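You operate a simulated robot arm through the tools that you are given. There is no shell and no other tool. Be economical: measure what you need, move in short steps, check, and stop when the job is done.

You run a simulated two-armed robot. Do the job below in one go: nothing can be reset, and whatever is moved stays where it is left.

TASK
Pack the spice pan, snap its lid on and fold the brown carton shut.
Fine: pan upright in the middle, lid on once the pan is in the carton; short flaps (green and blue stripes) first, long flaps (yellow and orange) over them.
Where things are to end (x, y in the base frame): spice pan within 0.03 m of [0.55, 0.49].

It is judged by the outcome, as a careful person would: the job done as asked, and still so three seconds after it is handed in. It fails if anything else is knocked over, pushed out of place, dropped, spilled or broken. Lids that push on must go on centred and level and be pressed home; caps that screw on are set level and turned clockwise until they are tight. Flat cloth is picked up by pressing the open fingertips on it (5 to 10 N) and closing them slowly along it; thin cloth reads only 2 to 8 mm in the jaws.

THE ROBOT
Two 7-joint arms with fingered hands on one trunk, on a base that drives. Base frame: it is fixed to the floor where the robot stands at the start and does not move with it; the origin is under the middle of the robot, x ahead of it, y to its left, z up. Readings come in m, degrees, newtons and seconds.
The left shoulder is at the start at [0.07, 0.142, 1.264], the right one opposite. With the tool pointing down near the work surface each hand reaches from about 0.1 to 0.76 m from the robot's upright axis, wherever it stands, measured 20 degrees to its own side. Places, roughly: blue-striped flap [0.5, 0.3, 1]; green-striped flap [0.5, 0.7, 1]; inside of the brown carton [0.5, 0.5, 0.8]; orange-striped flap [0.7, 0.5, 1]; spice pan (17x13x8 cm) [0.5, -0.1, 0.8]; yellow-striped flap [0.4, 0.5, 1]. Payload 3.6 kg a hand.
The TCP of each hand is the grasp point between the finger pads, 0.025 m short of the fingertips. In the tool frame z runs along the fingers and y along their closing line. The gripper opens to 0.088 m. The gripper's body begins 0.029 m behind the TCP. The gripper is a hand of 5 fingers: y runs from the thumb to the fingers, the wrist lies at [-0.013, -0.097, -0.162] in the tool frame, and closing takes about 1.5 s.
Orientation is that of the tool frame in the base frame, as [roll, pitch, yaw] about the fixed x, y, z axes, in that order (R = Rz(yaw) Ry(pitch) Rx(roll)). With the fingers straight down and the wrist toward the robot, the tool's x, y and z point along [0, 1, 0], [1, 0, 0] and [0, 0, -1] of the base frame.

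THE INTERFACE
- The arms move only by the tool play_rows. It takes "left_plan", "right_plan" or both (then of equal length, played together; a hand with none holds still); each is a list of rows, each a list of 7 numbers: the closure, from 0 (fully open) to 1 (shut), then the shift along the tool's x, y, z in m, then the turn, a rotation vector about the tool's x, y, z in degrees. In form: [[grip, tx, ty, tz, ax, ay, az], ...]. A call has 1 to 20 rows; each row is the pose to reach, as a shift and turn from the pose commanded when the call began, along the tool's axes at that moment. A row lasts 0.2 s, in which the tool goes at most 0.05 m and 8.6 degrees; a call with a longer step from one row to the next is refused whole, and so is a gripper value outside its range. A pose out of reach is approached as far as the arm can. The call stops where the force on the tool passes 60 N (or 10 N more than at its start, if that is more) or the arm is blocked; 0.2 s more then pass. Each finger travels about 0.072 m/s and halts on what it meets, pressing with about 23 N; the grip force reading is that of the motor and also rises with nothing between the fingers. The clock runs only during rows and for 0.2 s after the last one: add rows that repeat a pose to give the fingers time. The reply holds the time, the measured pose of the TCP, the force on the tool along the base axes, the opening and the grip force, in the units named above and with some noise, with the torque about the TCP (base axes, N m) and any sound that the robot's microphone picked up.
- Cameras (640 x 400 px; columns grow to the right, rows downward): "scene" is now at [0.1188, 0.0459, 1.4789]; the picture's right is [0.55, -0.84, 0.00], its down [-0.57, -0.37, -0.73] and it looks along [0.61, 0.40, -0.69] (base axes); focal length 225 px, centre (320, 200). "left" rides on the left gripper at [-0.059, -0.079, -0.105] in its tool frame; the picture's right is [-0.73, -0.32, 0.61], its down [0.62, -0.68, 0.38] and it looks along [0.29, 0.66, 0.70] (tool axes); focal length 234 px, centre (320, 200). "right" rides on the right gripper at [0.059, -0.079, -0.105] in its tool frame; the picture's right is [-0.73, 0.32, -0.61], its down [-0.62, -0.68, 0.38] and it looks along [-0.29, 0.66, 0.70] (tool axes); focal length 234 px, centre (320, 200). There is no depth. A picture from a camera that has moved, and an enlarged one, comes with that camera's place and axes in the base frame and with its lens.
- capture(camera): a new picture of that camera. The clock stands still meanwhile.
- lift_body(by): slides the trunk up (or, below 0, down) by that many m; the arms and the scene camera ride with it, the base frame stays. It gives what a move gives, with no picture.
- steer(legs): drives the robot by 1 to 6 legs, each [ahead, left, turn to the left] in m, m and degrees, along the robot's own axes; the way and the turn of a leg run together, so that a leg with both is an arc; at most 1.5 m and 180 degrees a leg. The arms and the cameras ride along, it lands a little off, and it stops where it bumps. It gives what a move gives.
- set_grasp(shape, hand): the hand has 5 fingers and takes this shape, open, in about a second: jaw (thumb against the fingers, like two jaws); tri (thumb and two fingers); tip (a fingertip pinch); poke (one finger out to press); point (the index stretched); flat (the hand flat); cup (the hand cupped); fist (a fist). The gripper value then closes the fingers along that shape, each until it touches; the sizes above hold for jaw. It gives what a move gives, with no picture.
- pan_tilt(pan, tilt): turns the head with the scene camera to pan (to the left, within 86 degrees either way) and tilt (down, from -29 to 69), counted from straight ahead of the robot. It gives what a move gives.
- inspect(camera, box): a new picture of the part [left, top, right, bottom] of that camera's present view, enlarged. The clock stands still meanwhile.
- finish_job(): hands the job in; it is judged then, once.

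Go step by step. Nothing tells you exact positions but the pictures and the camera data: compare them with the known pose of the tool, close in by small moves and look again before you grip or let go. The budget is 120 turns and 108 pictures, counting those below and the enlarged ones. Unless the task says otherwise, let go and move clear before handing in, and close with one line.

The tools are called by a JSON object that holds its "method" and its "body". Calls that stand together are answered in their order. play_rows: Moves the arms, as the interface text tells. Its arguments: {"type":"object","properties":{"left_plan":{"type":"array"},"right_plan":{"type":"array"}},"required":[]} The other tools are called the same way: lift_body (by) slides the trunk up or down; set_grasp (shape, hand) gives the hand a shape; steer (legs) drives the base; pan_tilt (pan, tilt) turns the head that bears the scene camera; capture (camera) takes a picture; inspect (camera, box) takes an enlarged picture of a part of a camera's view; finish_job () hands the job in.

At the start:

```text
clock: 0.0
left_tool_pos: [0.3777, 0.4233, 1.2399]
left_tool_rot: [180.0, 0.1, 90.0]
left_contact_force: [-0.4, 0.6, 0.1]
left_wrist_torque: [-0.01, 0.02, 0.02]
left_width: 0.0879
left_grasp_force: 0.1
left_shape: jaw
right_tool_pos: [0.4652, 0.086, 1.2214]
right_tool_rot: [180.0, 0.0, 90.0]
right_contact_force: [-1.0, 0.1, 0.1]
right_wrist_torque: [-0.01, 0.04, 0.01]
right_width: 0.0876
right_grasp_force: 0.0
right_shape: jaw
trunk travel left (down, up): [-0.8, 0.14]
robot x, y, heading: [-0.0024, 0.0025, -0.2]
head pan, tilt: [33.1, 43.2]
```

scene: 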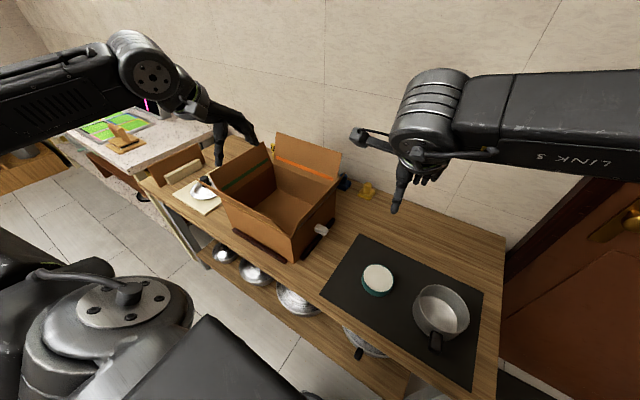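
right: 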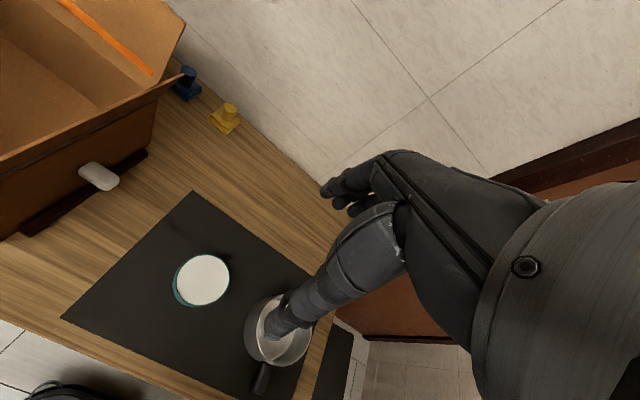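
left: 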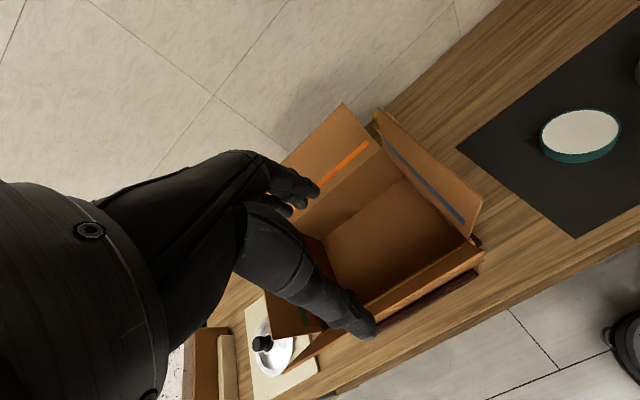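

The pan stands near (0.50, -0.10) with its handle toward me, the teal-rimmed lid near (0.49, 0.08), and the carton is open at the left. I'll enlarge these to measure them.

{"method": "inspect", "body": {"camera": "scene", "box": [320, 220, 500, 370]}}

{"method": "inspect", "body": {"camera": "scene", "box": [150, 110, 390, 270]}}

{"method": "inspect", "body": {"camera": "right", "box": [60, 180, 380, 400]}}

```text
2.67 times, centred on (410, 295) of scene
camera zoom: at [0.1188, 0.0459, 1.4789], right [0.55, -0.84, 0.0], down [-0.57, -0.37, -0.73], along [0.61, 0.4, -0.69], focal length 601 px, centre (80, -53)
```

zoom: 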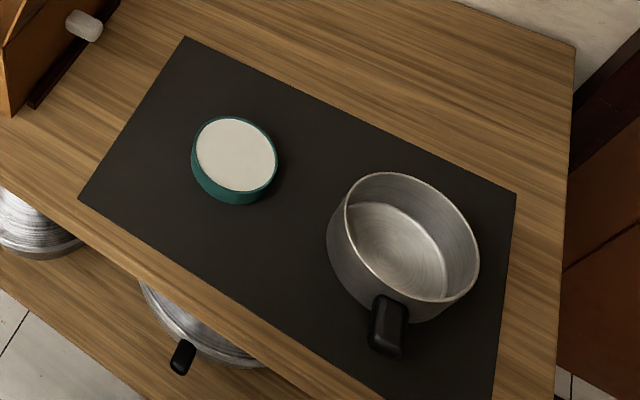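

```text
2.50 times, centred on (270, 190) of scene
camera zoom: at [0.1188, 0.0459, 1.4789], right [0.55, -0.84, 0.0], down [-0.57, -0.37, -0.73], along [0.61, 0.4, -0.69], focal length 563 px, centre (445, 225)
```

zoom: 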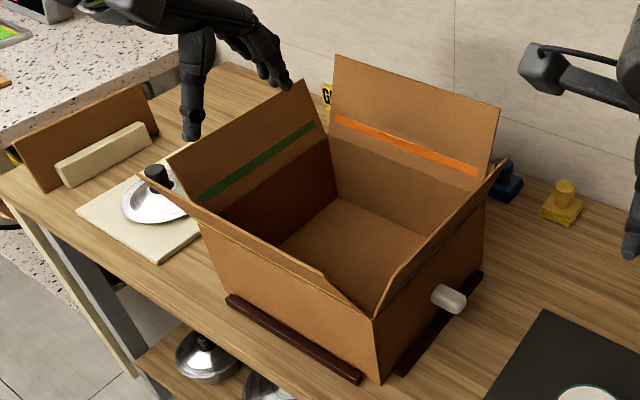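

```text
1.82 times, centred on (220, 290) of right
camera zoom: at [0.3871, 0.1449, 1.3255], right [0.32, -0.73, 0.61], down [-0.68, -0.62, -0.38], along [0.66, -0.29, -0.7], focal length 426 px, centre (502, 36)
```

zoom: 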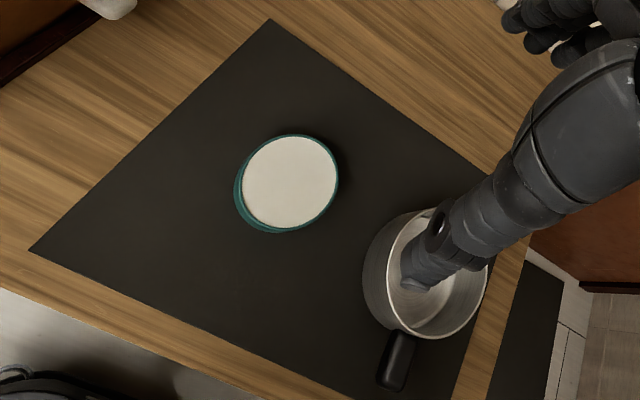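

The teal disc is only about 0.095 m across, too small for the 0.13 m pan; a metal lid with a black knob lies on the board beyond the carton. I'll look left to check it.

{"method": "pan_tilt", "body": {"pan": 60, "tilt": 40}}

{"method": "capture", "body": {"camera": "scene"}}

{"method": "inspect", "body": {"camera": "left", "box": [160, 260, 400, 400]}}

```text
clock: 0.9
left_tool_pos: [0.3769, 0.424, 1.2419]
left_tool_rot: [179.9, 0.0, 90.0]
left_contact_force: [0.5, 0.8, 0.2]
left_wrist_torque: [0.0, -0.01, 0.03]
left_width: 0.0875
left_grasp_force: 0.0
left_shape: jaw
right_tool_pos: [0.4647, 0.0863, 1.2211]
right_tool_rot: [-180.0, 0.1, 90.0]
right_contact_force: [0.2, -0.5, 0.1]
right_wrist_torque: [-0.03, 0.0, -0.01]
right_width: 0.0875
right_grasp_force: 0.1
right_shape: jaw
trunk travel left (down, up): [-0.8, 0.14]
robot x, y, heading: [0.0, -0.0015, -0.2]
head pan, tilt: [60.0, 40.0]
```

```text
101 pictures are left
camera scene: at [0.0921, 0.0743, 1.4836], right [0.87, -0.5, 0.0], down [-0.32, -0.56, -0.77], along [0.38, 0.66, -0.64], focal length 225 px, centre (320, 200)
```

scene: 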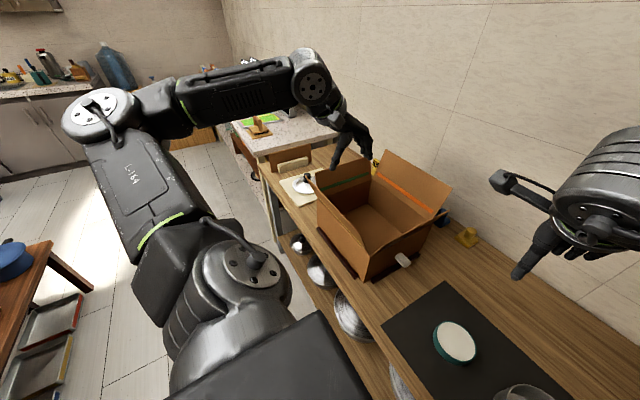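

```text
2.67 times, centred on (280, 330) of left
camera zoom: at [0.2988, 0.366, 1.3446], right [-0.32, -0.73, -0.61], down [-0.68, 0.62, -0.38], along [0.66, 0.29, -0.7], focal length 624 px, centre (427, -147)
```

zoom: 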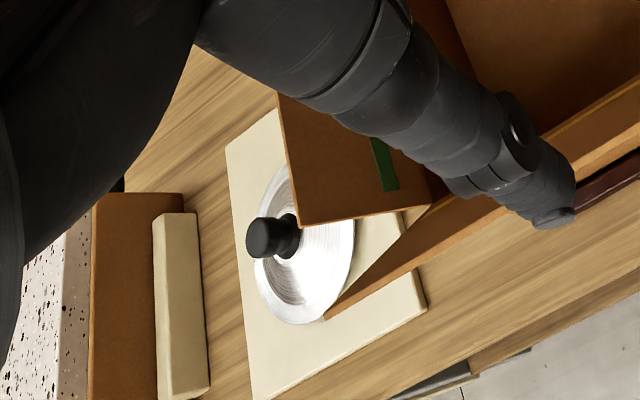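

The metal lid with the knob (about 0.135 m across) near (0.48, 0.89) is the pan's lid. First the pan: I'll bring the right hand above its far rim.

{"method": "play_rows", "body": {"right_plan": [[0, -0.025, 0.012, 0.028, 0, 0, 0], [0, -0.05, 0.025, 0.057, 0, 0, 0], [0, -0.075, 0.037, 0.085, 0, 0, 0], [0, -0.1, 0.05, 0.114, 0, 0, 0], [0, -0.125, 0.062, 0.142, 0, 0, 0], [0, -0.15, 0.075, 0.171, 0, 0, 0], [0, -0.176, 0.088, 0.2, 0, 0, 0], [0, -0.176, 0.088, 0.2, 0, 0, 0]]}}

{"method": "pan_tilt", "body": {"pan": 0, "tilt": 50}}

{"method": "capture", "body": {"camera": "right"}}

{"method": "capture", "body": {"camera": "scene"}}

```text
clock: 2.7
left_tool_pos: [0.3766, 0.4243, 1.2391]
left_tool_rot: [180.0, -0.1, 90.0]
left_contact_force: [-0.4, 1.0, -0.5]
left_wrist_torque: [0.0, -0.01, -0.02]
left_width: 0.0878
left_grasp_force: 0.1
left_shape: jaw
right_tool_pos: [0.5523, -0.0919, 1.0222]
right_tool_rot: [180.0, 0.0, 90.0]
right_contact_force: [0.8, -0.5, -0.5]
right_wrist_torque: [-0.02, 0.01, -0.05]
right_width: 0.0877
right_grasp_force: 0.0
right_shape: jaw
trunk travel left (down, up): [-0.8, 0.14]
robot x, y, heading: [-0.0043, -0.0028, -0.0]
head pan, tilt: [60.0, 40.0]
```

```text
clock: 4.0
left_tool_pos: [0.3773, 0.4235, 1.2392]
left_tool_rot: [179.9, 0.0, 90.0]
left_contact_force: [-0.4, -1.0, 0.3]
left_wrist_torque: [0.0, -0.05, 0.01]
left_width: 0.0876
left_grasp_force: 0.1
left_shape: jaw
right_tool_pos: [0.5533, -0.0899, 1.0202]
right_tool_rot: [-180.0, 0.1, 90.0]
right_contact_force: [0.1, 1.0, -0.2]
right_wrist_torque: [0.0, 0.01, 0.03]
right_width: 0.0876
right_grasp_force: 0.0
right_shape: jaw
trunk travel left (down, up): [-0.8, 0.14]
robot x, y, heading: [-0.0015, 0.0015, 0.1]
head pan, tilt: [0.0, 50.0]
```

```text
99 pictures are left
camera right: at [0.4755, -0.0321, 1.1251], right [0.32, -0.73, 0.61], down [-0.68, -0.62, -0.38], along [0.66, -0.29, -0.7], focal length 234 px, centre (320, 200)
```

right: 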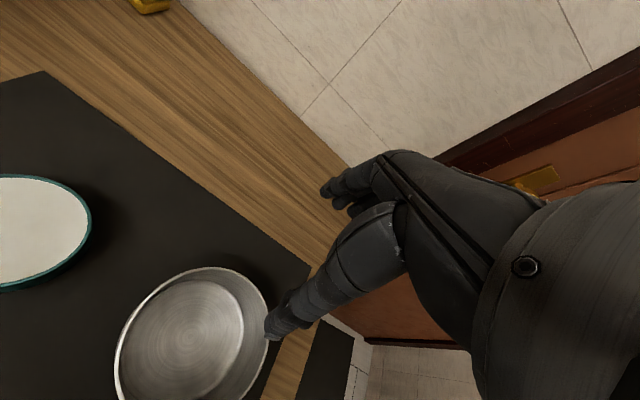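

```text
98 pictures are left
camera scene: at [0.1265, 0.0009, 1.4695], right [0.0, -1.0, 0.0], down [-0.77, 0.0, -0.64], along [0.64, 0.0, -0.77], focal length 225 px, centre (320, 200)
```

scene: 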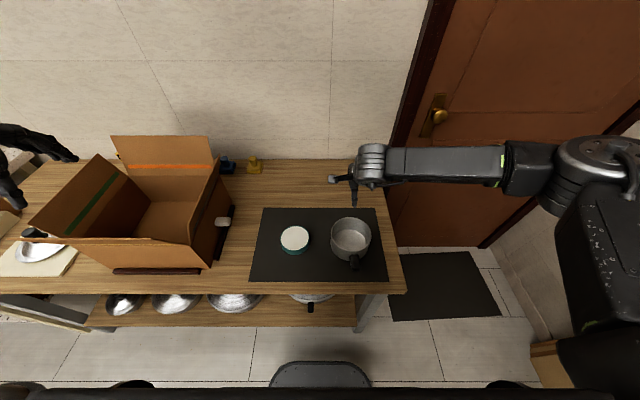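

The hand is above the far rim of the pan. I'll enlarge the head view to fix the rim's exact place.

{"method": "inspect", "body": {"camera": "scene", "box": [270, 150, 430, 280]}}

{"method": "inspect", "body": {"camera": "scene", "box": [0, 100, 280, 300]}}

```text
3.08 times, centred on (350, 215) of scene
camera zoom: at [0.1265, 0.0009, 1.4695], right [0.0, -1.0, 0.0], down [-0.77, 0.0, -0.64], along [0.64, 0.0, -0.77], focal length 693 px, centre (228, 154)
```

zoom: 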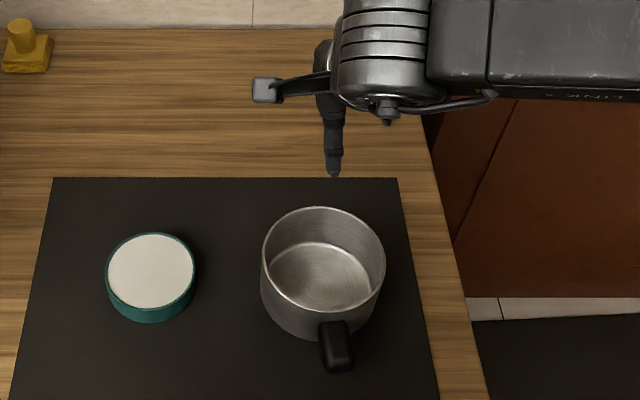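

```text
2.00 times, centred on (140, 200) of scene
camera zoom: at [0.1265, 0.0009, 1.4695], right [0.0, -1.0, 0.0], down [-0.77, 0.0, -0.64], along [0.64, 0.0, -0.77], focal length 451 px, centre (680, 200)
```

zoom: 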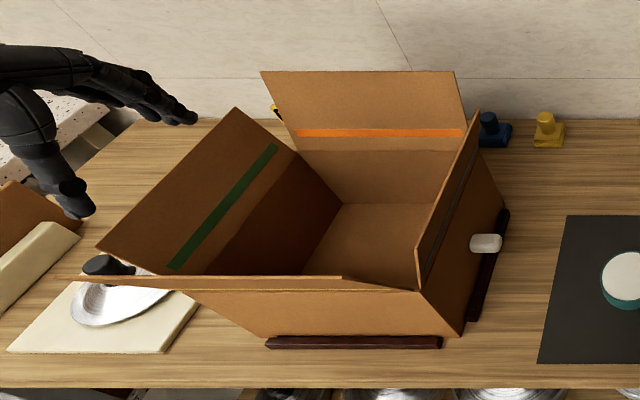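

The far rim is at about x 0.546, y -0.095. I lower the open hand over the rim wall with the thumb inside.

{"method": "play_rows", "body": {"right_plan": [[0, -0.002, -0.005, 0.035, 0, 0, 0], [0, -0.004, -0.006, 0.07, 0, 0, 0], [0, -0.004, -0.006, 0.1, 0, 0, 0], [0, -0.004, -0.006, 0.13, 0, 0, 0], [0, -0.004, -0.006, 0.155, 0, 0, 0], [0, -0.004, -0.006, 0.155, 0, 0, 0]]}}

{"method": "inspect", "body": {"camera": "scene", "box": [270, 150, 430, 280]}}

{"method": "capture", "body": {"camera": "right"}}

```text
clock: 5.4
left_tool_pos: [0.3776, 0.4246, 1.2404]
left_tool_rot: [180.0, 0.0, 90.0]
left_contact_force: [-0.6, 0.1, -0.7]
left_wrist_torque: [0.02, 0.0, 0.01]
left_width: 0.0874
left_grasp_force: 0.1
left_shape: jaw
right_tool_pos: [0.5466, -0.0931, 0.8648]
right_tool_rot: [180.0, 0.0, 89.9]
right_contact_force: [0.1, -0.7, 0.3]
right_wrist_torque: [-0.01, -0.05, 0.0]
right_width: 0.0877
right_grasp_force: 0.0
right_shape: jaw
trunk travel left (down, up): [-0.8, 0.14]
robot x, y, heading: [-0.0011, 0.0002, 0.2]
head pan, tilt: [0.0, 50.0]
```

```text
3.08 times, centred on (350, 215) of scene
camera zoom: at [0.1263, 0.0008, 1.4695], right [0.0, -1.0, 0.0], down [-0.77, 0.0, -0.64], along [0.64, 0.0, -0.77], focal length 693 px, centre (228, 154)
```

zoom: 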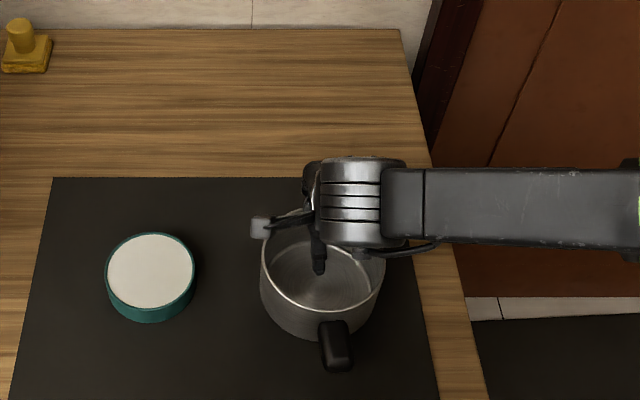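

```text
94 pictures are left
camera right: at [0.4685, -0.035, 0.9699], right [0.32, -0.73, 0.61], down [-0.68, -0.62, -0.38], along [0.66, -0.29, -0.7], focal length 234 px, centre (320, 200)
```

right: 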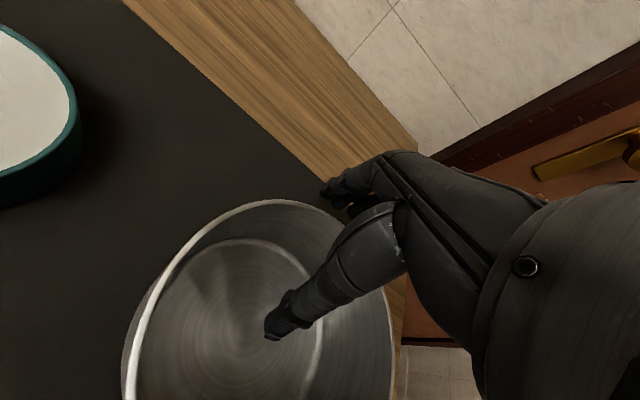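

The thumb is inside and the fingers outside the wall. I close and then lift slightly.

{"method": "play_rows", "body": {"right_plan": [[0.5, 0, 0, 0, 0, 0, 0], [1, 0, 0, 0, 0, 0, 0], [1, 0, 0, 0, 0, 0, 0], [1, 0, 0, 0, 0, 0, 0], [1, 0, 0, 0, 0, 0, 0], [1, 0, 0, 0, 0, 0, 0], [1, 0, 0, 0, 0, 0, 0], [1, 0, 0, 0, 0, 0, 0], [1, 0, 0, 0, 0, 0, 0], [1, 0, 0, 0, 0, 0, 0]]}}

{"method": "play_rows", "body": {"right_plan": [[1, 0, 0, -0.01, 0, 0, 0], [1, 0, 0, -0.02, 0, 0, 0], [1, 0, 0, -0.03, 0, 0, 0], [1, 0, 0, -0.03, 0, 0, 0]]}}

{"method": "inspect", "body": {"camera": "scene", "box": [270, 150, 430, 280]}}

{"method": "capture", "body": {"camera": "right"}}

```text
clock: 7.6
left_tool_pos: [0.3772, 0.4231, 1.241]
left_tool_rot: [-179.9, 0.0, 89.9]
left_contact_force: [-0.5, 0.9, -0.3]
left_wrist_torque: [-0.01, 0.02, 0.0]
left_width: 0.0875
left_grasp_force: 0.1
left_shape: jaw
right_tool_pos: [0.5468, -0.0928, 0.8658]
right_tool_rot: [179.9, 0.0, 90.0]
right_contact_force: [-0.9, -0.8, 1.0]
right_wrist_torque: [-0.01, -0.04, 0.02]
right_width: 0.0
right_grasp_force: 22.8
right_shape: jaw
trunk travel left (down, up): [-0.8, 0.14]
robot x, y, heading: [-0.0014, 0.0004, 0.2]
head pan, tilt: [0.0, 50.0]
```

```text
clock: 8.6
left_tool_pos: [0.3764, 0.4237, 1.2393]
left_tool_rot: [180.0, 0.0, 90.0]
left_contact_force: [0.6, -0.4, 0.2]
left_wrist_torque: [0.01, 0.02, 0.04]
left_width: 0.0875
left_grasp_force: 0.1
left_shape: jaw
right_tool_pos: [0.5486, -0.0934, 0.896]
right_tool_rot: [-180.0, 0.0, 90.1]
right_contact_force: [0.4, 0.7, -1.4]
right_wrist_torque: [-0.03, -0.11, 0.01]
right_width: 0.0
right_grasp_force: 23.2
right_shape: jaw
trunk travel left (down, up): [-0.8, 0.14]
robot x, y, heading: [-0.0007, -0.0004, -0.2]
head pan, tilt: [0.0, 50.0]
```

```text
3.08 times, centred on (350, 215) of scene
camera zoom: at [0.1268, 0.0006, 1.4694], right [0.0, -1.0, 0.0], down [-0.77, 0.0, -0.64], along [0.64, 0.0, -0.77], focal length 693 px, centre (228, 154)
```

zoom: 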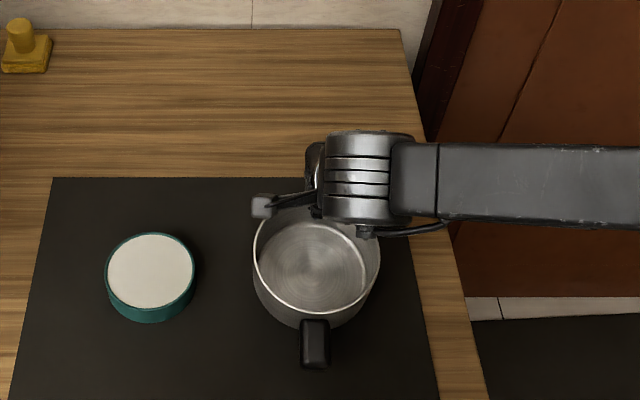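

```text
92 pictures are left
camera right: at [0.4687, -0.035, 1.0], right [0.32, -0.73, 0.61], down [-0.68, -0.62, -0.38], along [0.66, -0.29, -0.7], focal length 234 px, centre (320, 200)
```

right: 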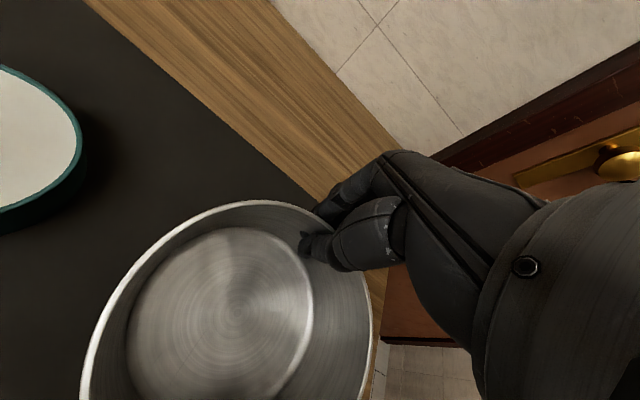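

The pan is held by the rim and moving with the hand. I lift it higher with arm and trunk and check that it stays level.

{"method": "play_rows", "body": {"right_plan": [[1, 0, 0, -0.02, 0, 0, 0], [1, 0, 0, -0.045, 0, 0, 0], [1, 0, 0, -0.07, 0, 0, 0], [1, 0, 0, -0.095, 0, 0, 0], [1, 0, 0, -0.12, 0, 0, 0], [1, 0, 0, -0.145, 0, 0, 0], [1, 0, 0, -0.165, 0, 0, 0], [1, 0, 0, -0.165, 0, 0, 0]]}}

{"method": "lift_body", "body": {"by": 0.13}}

{"method": "capture", "body": {"camera": "right"}}

{"method": "capture", "body": {"camera": "scene"}}

```text
clock: 10.4
left_tool_pos: [0.3783, 0.4231, 1.2408]
left_tool_rot: [180.0, -0.1, 90.0]
left_contact_force: [0.0, -0.2, -1.3]
left_wrist_torque: [-0.02, 0.0, 0.01]
left_width: 0.0878
left_grasp_force: 0.0
left_shape: jaw
right_tool_pos: [0.5479, -0.0942, 1.0625]
right_tool_rot: [180.0, 0.1, 90.1]
right_contact_force: [-0.1, 0.6, -1.5]
right_wrist_torque: [0.0, -0.12, 0.01]
right_width: 0.0
right_grasp_force: 22.7
right_shape: jaw
trunk travel left (down, up): [-0.8, 0.14]
robot x, y, heading: [-0.002, 0.0022, -0.0]
head pan, tilt: [0.0, 50.0]
```

```text
clock: 12.0
left_tool_pos: [0.3778, 0.4242, 1.3703]
left_tool_rot: [179.9, 0.0, 90.1]
left_contact_force: [0.1, 0.0, 0.8]
left_wrist_torque: [0.02, -0.01, -0.01]
left_width: 0.0874
left_grasp_force: 0.1
left_shape: jaw
right_tool_pos: [0.547, -0.092, 1.1902]
right_tool_rot: [-179.9, -0.1, 90.0]
right_contact_force: [0.2, 0.3, -1.9]
right_wrist_torque: [-0.02, -0.08, 0.01]
right_width: 0.0
right_grasp_force: 23.4
right_shape: jaw
trunk travel left (down, up): [-0.93, 0.01]
robot x, y, heading: [0.0007, 0.0015, -0.0]
head pan, tilt: [0.0, 50.0]
```

```text
91 pictures are left
camera right: at [0.4689, -0.0345, 1.2955], right [0.32, -0.73, 0.61], down [-0.68, -0.62, -0.38], along [0.66, -0.29, -0.7], focal length 234 px, centre (320, 200)
```

right: 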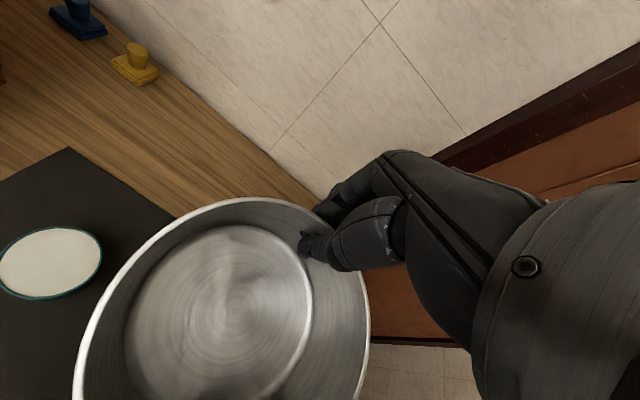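

```text
90 pictures are left
camera scene: at [0.1269, 0.0007, 1.5994], right [0.0, -1.0, 0.0], down [-0.77, 0.0, -0.64], along [0.64, 0.0, -0.77], focal length 225 px, centre (320, 200)
```

scene: 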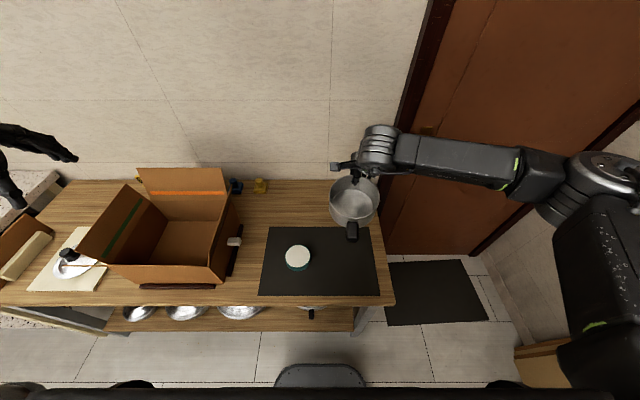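

The pan hangs level in the grip and is high enough to clear the flaps. I drive 0.58 m left so that it comes over the carton.

{"method": "steer", "body": {"legs": [[0, 0.58, 0]]}}

{"method": "capture", "body": {"camera": "scene"}}

{"method": "capture", "body": {"camera": "right"}}

{"method": "capture", "body": {"camera": "left"}}

```text
clock: 15.3
left_tool_pos: [0.3752, 1.0085, 1.3702]
left_tool_rot: [179.9, -0.1, 90.0]
left_contact_force: [0.5, -0.3, -0.7]
left_wrist_torque: [0.05, 0.02, 0.02]
left_width: 0.0878
left_grasp_force: 0.1
left_shape: jaw
right_tool_pos: [0.5463, 0.492, 1.1908]
right_tool_rot: [179.9, -0.1, 90.1]
right_contact_force: [-0.4, -0.2, -2.6]
right_wrist_torque: [-0.02, -0.11, 0.0]
right_width: 0.0
right_grasp_force: 22.8
right_shape: jaw
trunk travel left (down, up): [-0.93, 0.01]
robot x, y, heading: [0.0014, 0.5853, 0.3]
head pan, tilt: [0.0, 50.0]
```

```text
89 pictures are left
camera scene: at [0.126, 0.5841, 1.5994], right [0.0, -1.0, 0.0], down [-0.77, 0.0, -0.64], along [0.64, 0.0, -0.77], focal length 225 px, centre (320, 200)
```

scene: 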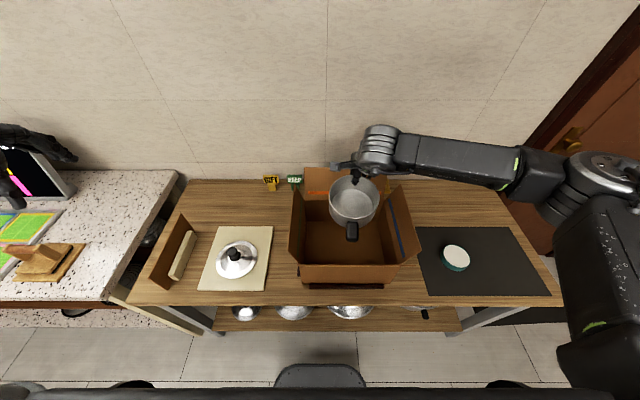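

```text
88 pictures are left
camera right: at [0.4682, 0.5502, 1.2956], right [0.32, -0.73, 0.61], down [-0.68, -0.62, -0.38], along [0.66, -0.29, -0.7], focal length 234 px, centre (320, 200)
```

right: 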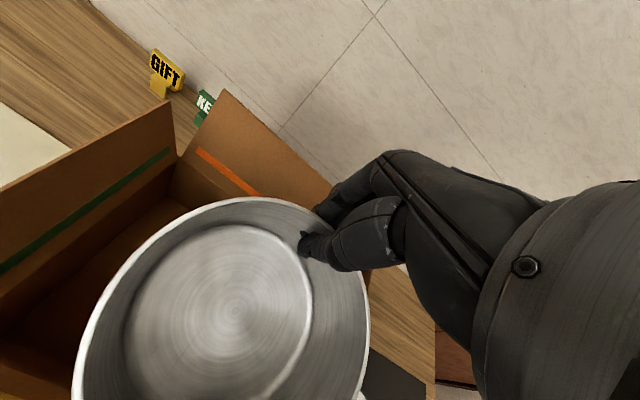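

```text
87 pictures are left
camera left: at [0.2973, 0.9499, 1.475], right [-0.32, -0.73, -0.61], down [-0.68, 0.62, -0.38], along [0.66, 0.29, -0.7], focal length 234 px, centre (320, 200)
```

left: 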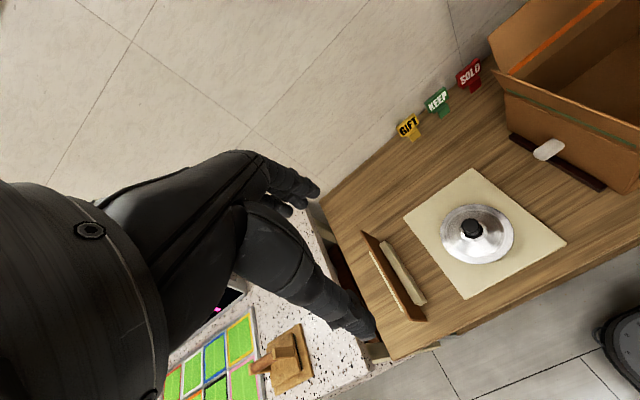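

The pan is over the carton and nothing was touched. I enlarge the carton area to measure walls and flaps.

{"method": "inspect", "body": {"camera": "scene", "box": [260, 120, 460, 300]}}

```text
2.22 times, centred on (360, 210) of scene
camera zoom: at [0.126, 0.5841, 1.5994], right [0.0, -1.0, 0.0], down [-0.77, 0.0, -0.64], along [0.64, 0.0, -0.77], focal length 501 px, centre (231, 178)
```

zoom: 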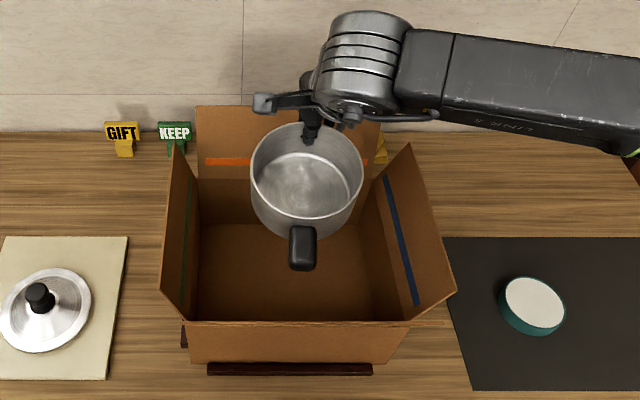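

The carton spans about x 0.41–0.68, y 0.335–0.645. I shift the pan to centre over it and lower it partway, watching the arm against the blue flap.

{"method": "play_rows", "body": {"right_plan": [[1, -0.003, 0.02, 0, 0, 0, 0], [1, -0.006, 0.045, 0, 0, 0, 0], [1, -0.01, 0.068, 0, 0, 0, 0], [1, -0.01, 0.068, 0.03, 0, 0, 0], [1, -0.01, 0.068, 0.06, 0, 0, 0], [1, -0.01, 0.068, 0.09, 0, 0, 0], [1, -0.01, 0.068, 0.12, 0, 0, 0], [1, -0.01, 0.068, 0.15, 0, 0, 0], [1, -0.01, 0.068, 0.15, 0, 0, 0]]}}

{"method": "capture", "body": {"camera": "scene"}}

{"method": "capture", "body": {"camera": "left"}}

```text
clock: 17.3
left_tool_pos: [0.3759, 1.0115, 1.37]
left_tool_rot: [179.9, -0.1, 90.3]
left_contact_force: [0.5, 0.5, -0.5]
left_wrist_torque: [-0.04, -0.01, 0.01]
left_width: 0.0875
left_grasp_force: 0.2
left_shape: jaw
right_tool_pos: [0.6153, 0.4839, 1.0407]
right_tool_rot: [179.9, 0.0, 90.1]
right_contact_force: [0.6, 0.7, -2.3]
right_wrist_torque: [-0.03, -0.07, 0.01]
right_width: 0.0
right_grasp_force: 22.6
right_shape: jaw
trunk travel left (down, up): [-0.93, 0.01]
robot x, y, heading: [0.0028, 0.5831, 0.2]
head pan, tilt: [0.0, 50.0]
```

```text
85 pictures are left
camera scene: at [0.1259, 0.5861, 1.5994], right [0.0, -1.0, 0.0], down [-0.77, 0.0, -0.64], along [0.64, 0.0, -0.77], focal length 225 px, centre (320, 200)
```

scene: 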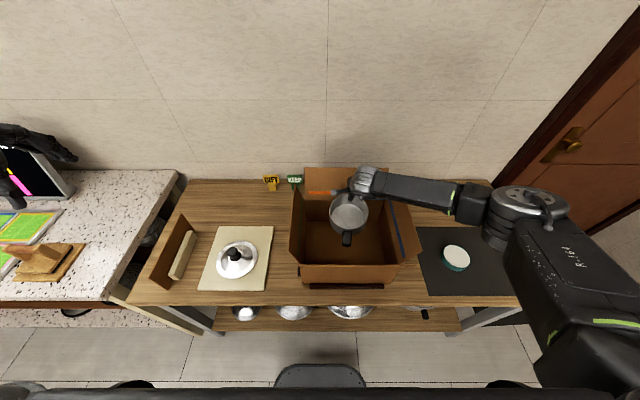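

```text
84 pictures are left
camera left: at [0.2973, 0.9518, 1.4746], right [-0.32, -0.73, -0.61], down [-0.68, 0.62, -0.38], along [0.66, 0.29, -0.7], focal length 234 px, centre (320, 200)
```

left: 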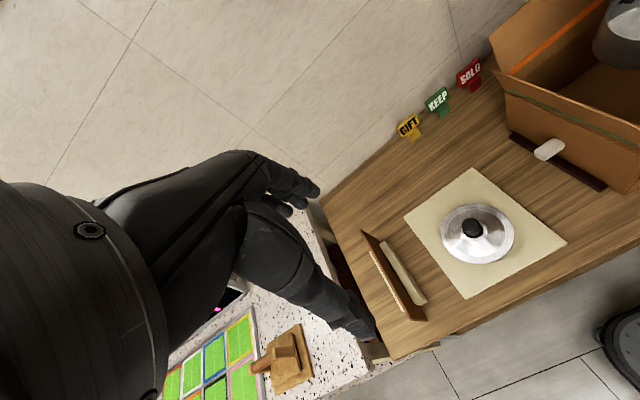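

The forearm would come down onto the blue flap from this stance. I raise the pan again, drive back and left so the forearm comes in over the front instead, and bring the pan back over the centre.

{"method": "play_rows", "body": {"right_plan": [[1, 0, 0, -0.03, 0, 0, 0], [1, 0, 0, -0.06, 0, 0, 0], [1, 0, 0, -0.09, 0, 0, 0], [1, 0, 0, -0.12, 0, 0, 0], [1, 0, 0, -0.14, 0, 0, 0], [1, 0, 0, -0.14, 0, 0, 0]]}}

{"method": "steer", "body": {"legs": [[-0.06, 0.16, 0]]}}

{"method": "play_rows", "body": {"right_plan": [[1, -0.025, 0.009, 0, 0, 0, 0], [1, -0.05, 0.018, 0, 0, 0, 0], [1, -0.08, 0.03, 0, 0, 0, 0], [1, -0.11, 0.042, 0, 0, 0, 0], [1, -0.14, 0.052, 0, 0, 0, 0], [1, -0.16, 0.06, 0, 0, 0, 0], [1, -0.16, 0.06, 0.03, 0, 0, 0], [1, -0.16, 0.06, 0.06, 0, 0, 0], [1, -0.16, 0.06, 0.09, 0, 0, 0], [1, -0.16, 0.06, 0.12, 0, 0, 0], [1, -0.16, 0.06, 0.12, 0, 0, 0]]}}

{"method": "pan_tilt", "body": {"pan": -25, "tilt": 50}}

{"method": "capture", "body": {"camera": "scene"}}

```text
clock: 18.7
left_tool_pos: [0.3754, 1.0112, 1.3702]
left_tool_rot: [180.0, -0.1, 90.3]
left_contact_force: [0.4, 0.1, 0.2]
left_wrist_torque: [0.01, -0.03, 0.0]
left_width: 0.0876
left_grasp_force: 0.0
left_shape: jaw
right_tool_pos: [0.615, 0.4838, 1.1822]
right_tool_rot: [-180.0, 0.1, 90.2]
right_contact_force: [-0.2, -0.1, -2.4]
right_wrist_torque: [-0.03, -0.1, 0.02]
right_width: 0.0
right_grasp_force: 22.5
right_shape: jaw
trunk travel left (down, up): [-0.93, 0.01]
robot x, y, heading: [-0.0012, 0.583, 0.4]
head pan, tilt: [0.0, 50.0]
```

```text
clock: 20.2
left_tool_pos: [0.3184, 1.1667, 1.3716]
left_tool_rot: [-179.9, -0.1, 90.1]
left_contact_force: [0.1, -0.9, 0.6]
left_wrist_torque: [0.01, 0.02, 0.0]
left_width: 0.0878
left_grasp_force: 0.0
left_shape: jaw
right_tool_pos: [0.5567, 0.6417, 1.1807]
right_tool_rot: [-179.8, -0.2, 90.0]
right_contact_force: [-0.2, -0.6, -1.4]
right_wrist_torque: [0.01, -0.11, -0.02]
right_width: 0.0
right_grasp_force: 22.7
right_shape: jaw
trunk travel left (down, up): [-0.93, 0.01]
robot x, y, heading: [-0.0603, 0.7487, 0.1]
head pan, tilt: [0.0, 50.0]
```

```text
clock: 22.6
left_tool_pos: [0.3155, 1.1705, 1.3709]
left_tool_rot: [-180.0, 0.0, 90.1]
left_contact_force: [-0.4, -0.4, -0.6]
left_wrist_torque: [-0.03, 0.0, 0.0]
left_width: 0.0877
left_grasp_force: 0.2
left_shape: jaw
right_tool_pos: [0.6153, 0.4826, 1.0625]
right_tool_rot: [-179.9, 0.0, 90.0]
right_contact_force: [-0.8, 0.0, -1.7]
right_wrist_torque: [-0.05, -0.09, 0.0]
right_width: 0.0
right_grasp_force: 22.9
right_shape: jaw
trunk travel left (down, up): [-0.93, 0.01]
robot x, y, heading: [-0.0653, 0.7446, 0.1]
head pan, tilt: [0.0, 50.0]
```

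```text
clock: 23.5
left_tool_pos: [0.3158, 1.1709, 1.3702]
left_tool_rot: [-179.9, 0.0, 90.1]
left_contact_force: [0.6, 0.2, -0.8]
left_wrist_torque: [-0.01, 0.02, 0.02]
left_width: 0.0877
left_grasp_force: 0.0
left_shape: jaw
right_tool_pos: [0.6143, 0.4834, 1.0613]
right_tool_rot: [-179.9, 0.0, 89.9]
right_contact_force: [0.1, -0.5, -1.5]
right_wrist_torque: [-0.04, -0.11, 0.04]
right_width: 0.0
right_grasp_force: 22.8
right_shape: jaw
trunk travel left (down, up): [-0.93, 0.01]
robot x, y, heading: [-0.06, 0.7476, 0.1]
head pan, tilt: [-25.0, 50.0]
```

```text
83 pictures are left
camera scene: at [0.0588, 0.7145, 1.5994], right [-0.42, -0.91, 0.0], down [-0.7, 0.32, -0.64], along [0.58, -0.27, -0.77], focal length 225 px, centre (320, 200)
```

scene: 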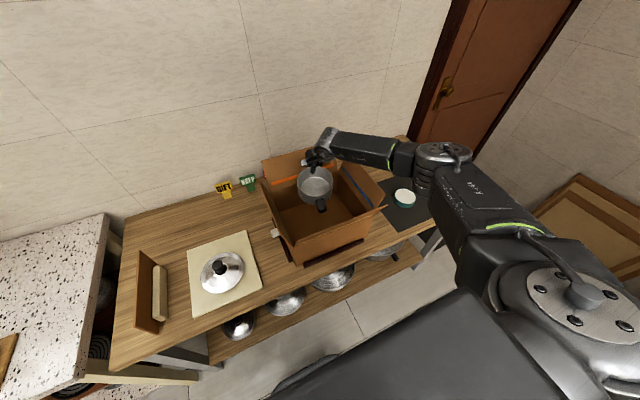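

The forearm now comes across the front right corner. I lower another 0.11 m and look at the clearance.

{"method": "play_rows", "body": {"right_plan": [[1, 0, 0, 0.025, 0, 0, 0], [1, 0, 0, 0.05, 0, 0, 0], [1, 0, 0, 0.075, 0, 0, 0], [1, 0, 0, 0.1, 0, 0, 0], [1, 0, 0, 0.12, 0, 0, 0], [1, 0, 0, 0.12, 0, 0, 0]]}}

{"method": "inspect", "body": {"camera": "scene", "box": [240, 110, 480, 270]}}

{"method": "capture", "body": {"camera": "right"}}

```text
clock: 24.9
left_tool_pos: [0.3161, 1.1711, 1.3708]
left_tool_rot: [-180.0, -0.1, 90.2]
left_contact_force: [0.6, 0.5, -0.7]
left_wrist_torque: [0.01, 0.02, -0.02]
left_width: 0.0876
left_grasp_force: 0.1
left_shape: jaw
right_tool_pos: [0.6153, 0.4842, 0.941]
right_tool_rot: [180.0, 0.0, 90.0]
right_contact_force: [-0.7, 0.7, -0.7]
right_wrist_torque: [-0.03, -0.16, 0.0]
right_width: 0.0003
right_grasp_force: 23.0
right_shape: jaw
trunk travel left (down, up): [-0.93, 0.01]
robot x, y, heading: [-0.0591, 0.7501, 0.2]
head pan, tilt: [-25.0, 50.0]
```

```text
2.50 times, centred on (360, 190) of scene
camera zoom: at [0.0586, 0.7144, 1.5995], right [-0.42, -0.91, 0.0], down [-0.69, 0.32, -0.64], along [0.58, -0.27, -0.77], focal length 563 px, centre (220, 225)
```

zoom: 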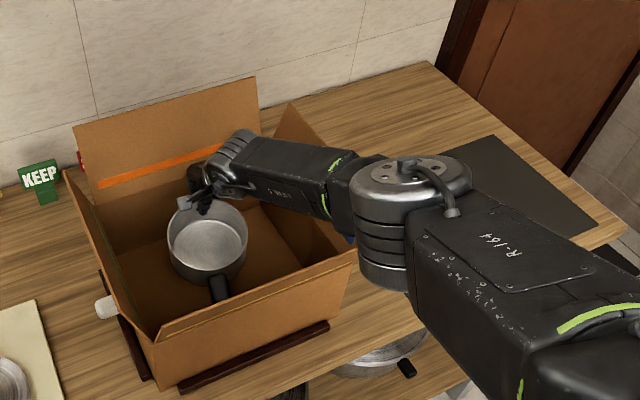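

```text
81 pictures are left
camera right: at [0.5366, 0.5431, 1.0456], right [0.32, -0.73, 0.61], down [-0.68, -0.62, -0.38], along [0.66, -0.29, -0.7], focal length 234 px, centre (320, 200)
```

right: 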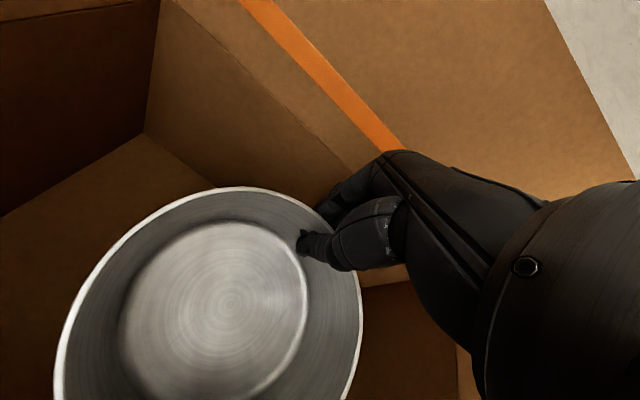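

The forearm clears the flaps. I lower the remaining way to just above the carton floor, stopping on contact.

{"method": "play_rows", "body": {"right_plan": [[1, 0, 0, 0.02, 0, 0, 0], [1, 0, 0, 0.04, 0, 0, 0], [1, 0, 0, 0.055, 0, 0, 0], [1, 0, 0, 0.062, 0, 0, 0], [1, 0, 0, 0.068, 0, 0, 0], [1, 0, 0, 0.068, 0, 0, 0]]}}

{"method": "inspect", "body": {"camera": "scene", "box": [240, 110, 480, 270]}}

{"method": "capture", "body": {"camera": "right"}}

```text
clock: 26.3
left_tool_pos: [0.316, 1.1707, 1.3708]
left_tool_rot: [-180.0, 0.0, 90.1]
left_contact_force: [-1.0, -0.4, 0.6]
left_wrist_torque: [0.0, 0.0, 0.0]
left_width: 0.0877
left_grasp_force: 0.1
left_shape: jaw
right_tool_pos: [0.6007, 0.4883, 0.8951]
right_tool_rot: [180.0, 0.1, 90.1]
right_contact_force: [0.0, -0.6, -1.4]
right_wrist_torque: [-0.05, -0.1, 0.0]
right_width: 0.0
right_grasp_force: 22.6
right_shape: jaw
right hand out of reach, approached as far as the arm can: row 2, 3, 4, 5, 6
trunk travel left (down, up): [-0.93, 0.01]
robot x, y, heading: [-0.0598, 0.7455, -0.2]
head pan, tilt: [-25.0, 50.0]
```

```text
2.50 times, centred on (360, 190) of scene
camera zoom: at [0.0587, 0.7141, 1.5994], right [-0.42, -0.91, 0.0], down [-0.69, 0.32, -0.64], along [0.58, -0.27, -0.77], focal length 563 px, centre (220, 225)
```

zoom: 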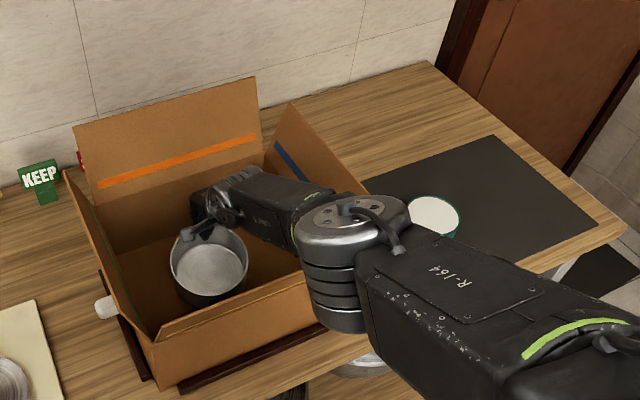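

```text
79 pictures are left
camera right: at [0.522, 0.5466, 1.0], right [0.32, -0.73, 0.61], down [-0.68, -0.62, -0.38], along [0.66, -0.29, -0.7], focal length 234 px, centre (320, 200)
```

right: 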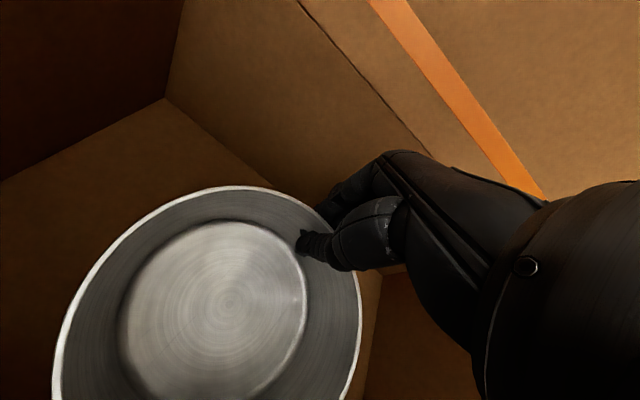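

The arm ran out of reach about 0.03 m above the floor. I'll nudge the base ahead slightly and lower the trunk to set the pan down.

{"method": "steer", "body": {"legs": [[0.02, 0, 0]]}}

{"method": "lift_body", "body": {"by": -0.02}}

{"method": "capture", "body": {"camera": "right"}}

```text
clock: 27.1
left_tool_pos: [0.3297, 1.1712, 1.3721]
left_tool_rot: [179.7, 0.1, 90.1]
left_contact_force: [-0.6, 1.0, 0.4]
left_wrist_torque: [0.04, -0.02, -0.03]
left_width: 0.0878
left_grasp_force: 0.0
left_shape: jaw
right_tool_pos: [0.6174, 0.4883, 0.8991]
right_tool_rot: [179.7, 0.0, 90.0]
right_contact_force: [0.3, -0.3, -1.9]
right_wrist_torque: [-0.03, -0.11, -0.03]
right_width: 0.0
right_grasp_force: 23.4
right_shape: jaw
trunk travel left (down, up): [-0.93, 0.01]
robot x, y, heading: [-0.0414, 0.7477, 0.2]
head pan, tilt: [-25.0, 50.0]
```

```text
clock: 27.7
left_tool_pos: [0.335, 1.1705, 1.3512]
left_tool_rot: [179.9, 0.0, 90.1]
left_contact_force: [-1.0, -0.4, -0.4]
left_wrist_torque: [0.03, -0.01, 0.01]
left_width: 0.0877
left_grasp_force: 0.0
left_shape: jaw
right_tool_pos: [0.6196, 0.4875, 0.8771]
right_tool_rot: [179.9, 0.1, 90.0]
right_contact_force: [0.7, 0.0, -0.8]
right_wrist_torque: [-0.01, -0.07, 0.0]
right_width: 0.0002
right_grasp_force: 23.2
right_shape: jaw
trunk travel left (down, up): [-0.91, 0.03]
robot x, y, heading: [-0.0419, 0.746, -0.0]
head pan, tilt: [-25.0, 50.0]
```

```text
78 pictures are left
camera right: at [0.541, 0.5471, 0.981], right [0.32, -0.73, 0.61], down [-0.68, -0.62, -0.38], along [0.66, -0.29, -0.7], focal length 234 px, centre (320, 200)
```

right: 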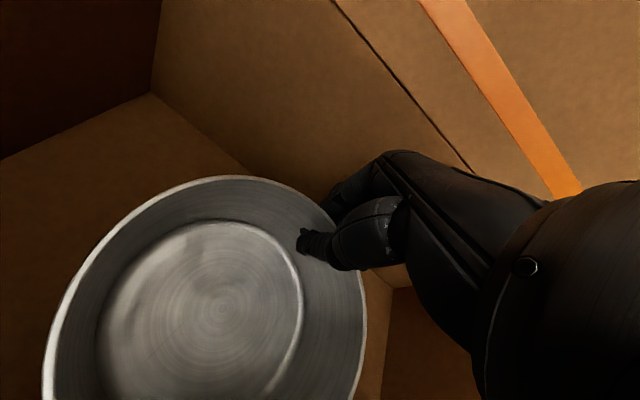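

The pan's near edge has probably just met the floor. I lower a little more in small steps.

{"method": "lift_body", "body": {"by": -0.006}}

{"method": "inspect", "body": {"camera": "scene", "box": [260, 130, 400, 230]}}

{"method": "capture", "body": {"camera": "right"}}

```text
clock: 28.3
left_tool_pos: [0.3354, 1.1691, 1.3447]
left_tool_rot: [179.9, 0.0, 90.1]
left_contact_force: [0.2, -0.3, -0.6]
left_wrist_torque: [0.0, -0.02, -0.01]
left_width: 0.0877
left_grasp_force: 0.1
left_shape: jaw
right_tool_pos: [0.6184, 0.4874, 0.8697]
right_tool_rot: [180.0, 0.1, 90.0]
right_contact_force: [1.2, -0.3, 0.9]
right_wrist_torque: [0.0, -0.02, 0.02]
right_width: 0.0
right_grasp_force: 23.4
right_shape: jaw
trunk travel left (down, up): [-0.904, 0.036]
robot x, y, heading: [-0.0401, 0.7457, 0.1]
head pan, tilt: [-25.0, 50.0]
```

```text
4.00 times, centred on (330, 180) of scene
camera zoom: at [0.0783, 0.7146, 1.5735], right [-0.42, -0.91, 0.0], down [-0.69, 0.32, -0.64], along [0.58, -0.27, -0.77], focal length 901 px, centre (280, 280)
```

zoom: 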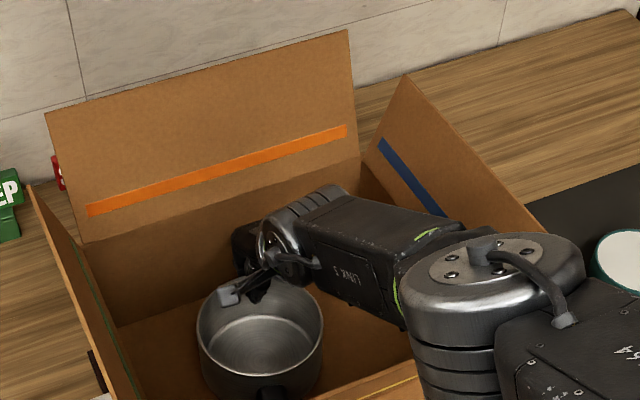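

```text
76 pictures are left
camera right: at [0.5419, 0.5469, 0.9743], right [0.32, -0.73, 0.61], down [-0.68, -0.62, -0.38], along [0.66, -0.29, -0.7], focal length 234 px, centre (320, 200)
```

right: 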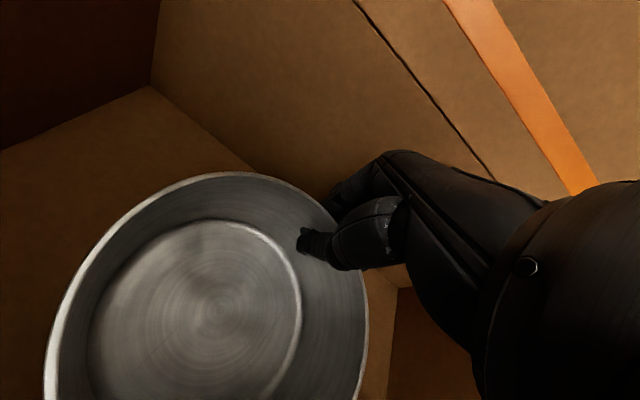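

The floor now carries the pan. I open the fingers gently, only partway because the back wall is near.

{"method": "play_rows", "body": {"right_plan": [[0.9, 0, 0, 0, 0, 0, 0], [0.8, 0, 0, 0, 0, 0, 0], [0.7, 0, 0, 0, 0, 0, 0], [0.6, 0, 0, 0, 0, 0, 0], [0.6, 0, 0, 0, 0, 0, 0], [0.6, 0, 0, 0, 0, 0, 0]]}}

{"method": "capture", "body": {"camera": "right"}}

```text
clock: 29.7
left_tool_pos: [0.335, 1.1705, 1.3441]
left_tool_rot: [-179.9, -0.1, 90.1]
left_contact_force: [-0.6, -0.4, -0.3]
left_wrist_torque: [-0.02, 0.0, -0.03]
left_width: 0.0877
left_grasp_force: 0.1
left_shape: jaw
right_tool_pos: [0.6204, 0.489, 0.8698]
right_tool_rot: [-180.0, 0.0, 89.9]
right_contact_force: [0.1, -0.1, 0.6]
right_wrist_torque: [0.03, -0.03, -0.01]
right_width: 0.0349
right_grasp_force: 0.1
right_shape: jaw
trunk travel left (down, up): [-0.904, 0.036]
robot x, y, heading: [-0.041, 0.7471, -0.2]
head pan, tilt: [-25.0, 50.0]
```

```text
75 pictures are left
camera right: at [0.5421, 0.547, 0.9742], right [0.32, -0.73, 0.61], down [-0.68, -0.62, -0.38], along [0.66, -0.29, -0.7], focal length 234 px, centre (320, 200)
```

right: 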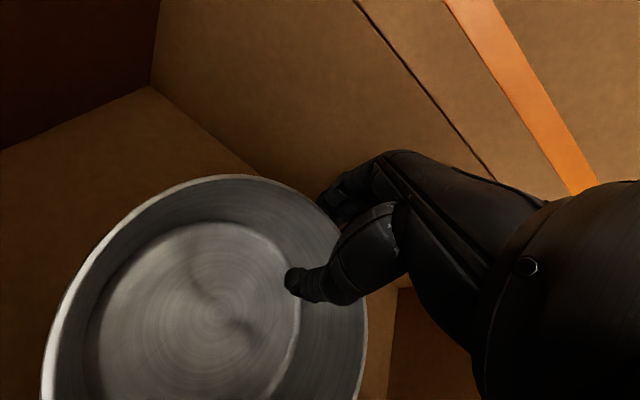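

The pan stands free. I raise the hand straight up clear of the carton.

{"method": "play_rows", "body": {"right_plan": [[0.6, 0, 0, -0.02, 0, 0, 0], [0.6, 0, 0, -0.04, 0, 0, 0], [0.6, 0, 0, -0.06, 0, 0, 0], [0.6, 0, 0, -0.09, 0, 0, 0], [0.6, 0, 0, -0.12, 0, 0, 0], [0.6, 0, 0, -0.16, 0, 0, 0], [0.6, 0, 0, -0.2, 0, 0, 0], [0.6, 0, 0, -0.24, 0, 0, 0], [0.6, 0, 0, -0.28, 0, 0, 0], [0.3, -0.04, 0, -0.3, 0, 0, 0], [0, -0.08, -0.02, -0.3, 0, 0, 0], [0, -0.12, -0.04, -0.3, 0, 0, 0], [0, -0.16, -0.06, -0.3, 0, 0, 0], [0, -0.2, -0.08, -0.3, 0, 0, 0]]}}

{"method": "pan_tilt", "body": {"pan": -20, "tilt": 55}}

{"method": "capture", "body": {"camera": "scene"}}

{"method": "capture", "body": {"camera": "left"}}

```text
clock: 32.7
left_tool_pos: [0.3352, 1.1698, 1.3466]
left_tool_rot: [179.9, 0.0, 90.1]
left_contact_force: [-0.3, 0.5, -0.4]
left_wrist_torque: [0.04, -0.03, 0.02]
left_width: 0.0874
left_grasp_force: 0.1
left_shape: jaw
right_tool_pos: [0.5382, 0.2858, 1.1693]
right_tool_rot: [-180.0, 0.0, 90.0]
right_contact_force: [-0.6, 0.2, 0.3]
right_wrist_torque: [0.02, -0.01, 0.03]
right_width: 0.0874
right_grasp_force: 0.0
right_shape: jaw
trunk travel left (down, up): [-0.904, 0.036]
robot x, y, heading: [-0.0391, 0.7429, 0.1]
head pan, tilt: [-25.0, 50.0]
```

```text
clock: 33.3
left_tool_pos: [0.3357, 1.1705, 1.3424]
left_tool_rot: [180.0, 0.0, 90.1]
left_contact_force: [0.0, 0.3, -0.2]
left_wrist_torque: [0.01, -0.03, -0.04]
left_width: 0.0875
left_grasp_force: 0.1
left_shape: jaw
right_tool_pos: [0.5389, 0.2878, 1.1691]
right_tool_rot: [179.9, 0.0, 90.1]
right_contact_force: [0.3, 0.1, 0.0]
right_wrist_torque: [-0.02, 0.0, 0.03]
right_width: 0.0876
right_grasp_force: 0.0
right_shape: jaw
trunk travel left (down, up): [-0.904, 0.036]
robot x, y, heading: [-0.0399, 0.7474, 0.1]
head pan, tilt: [-20.0, 55.0]
```

```text
74 pictures are left
camera scene: at [0.076, 0.7217, 1.567], right [-0.34, -0.94, 0.0], down [-0.77, 0.28, -0.57], along [0.54, -0.2, -0.82], focal length 225 px, centre (320, 200)
```

scene: 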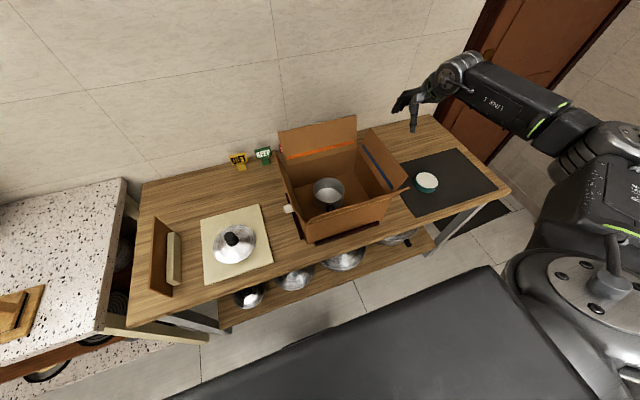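

```text
73 pictures are left
camera left: at [0.2571, 1.1119, 1.449], right [-0.32, -0.73, -0.61], down [-0.68, 0.62, -0.38], along [0.66, 0.29, -0.7], focal length 234 px, centre (320, 200)
```

left: 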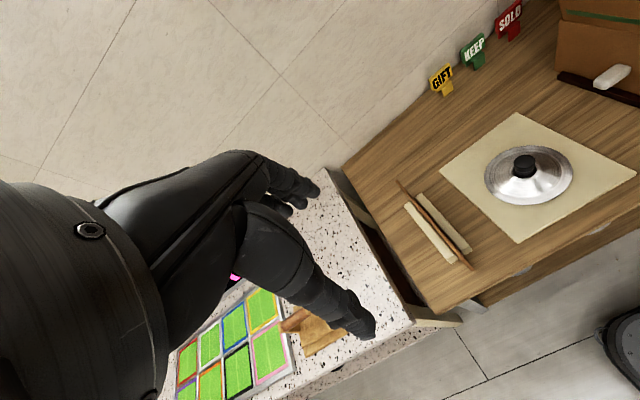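

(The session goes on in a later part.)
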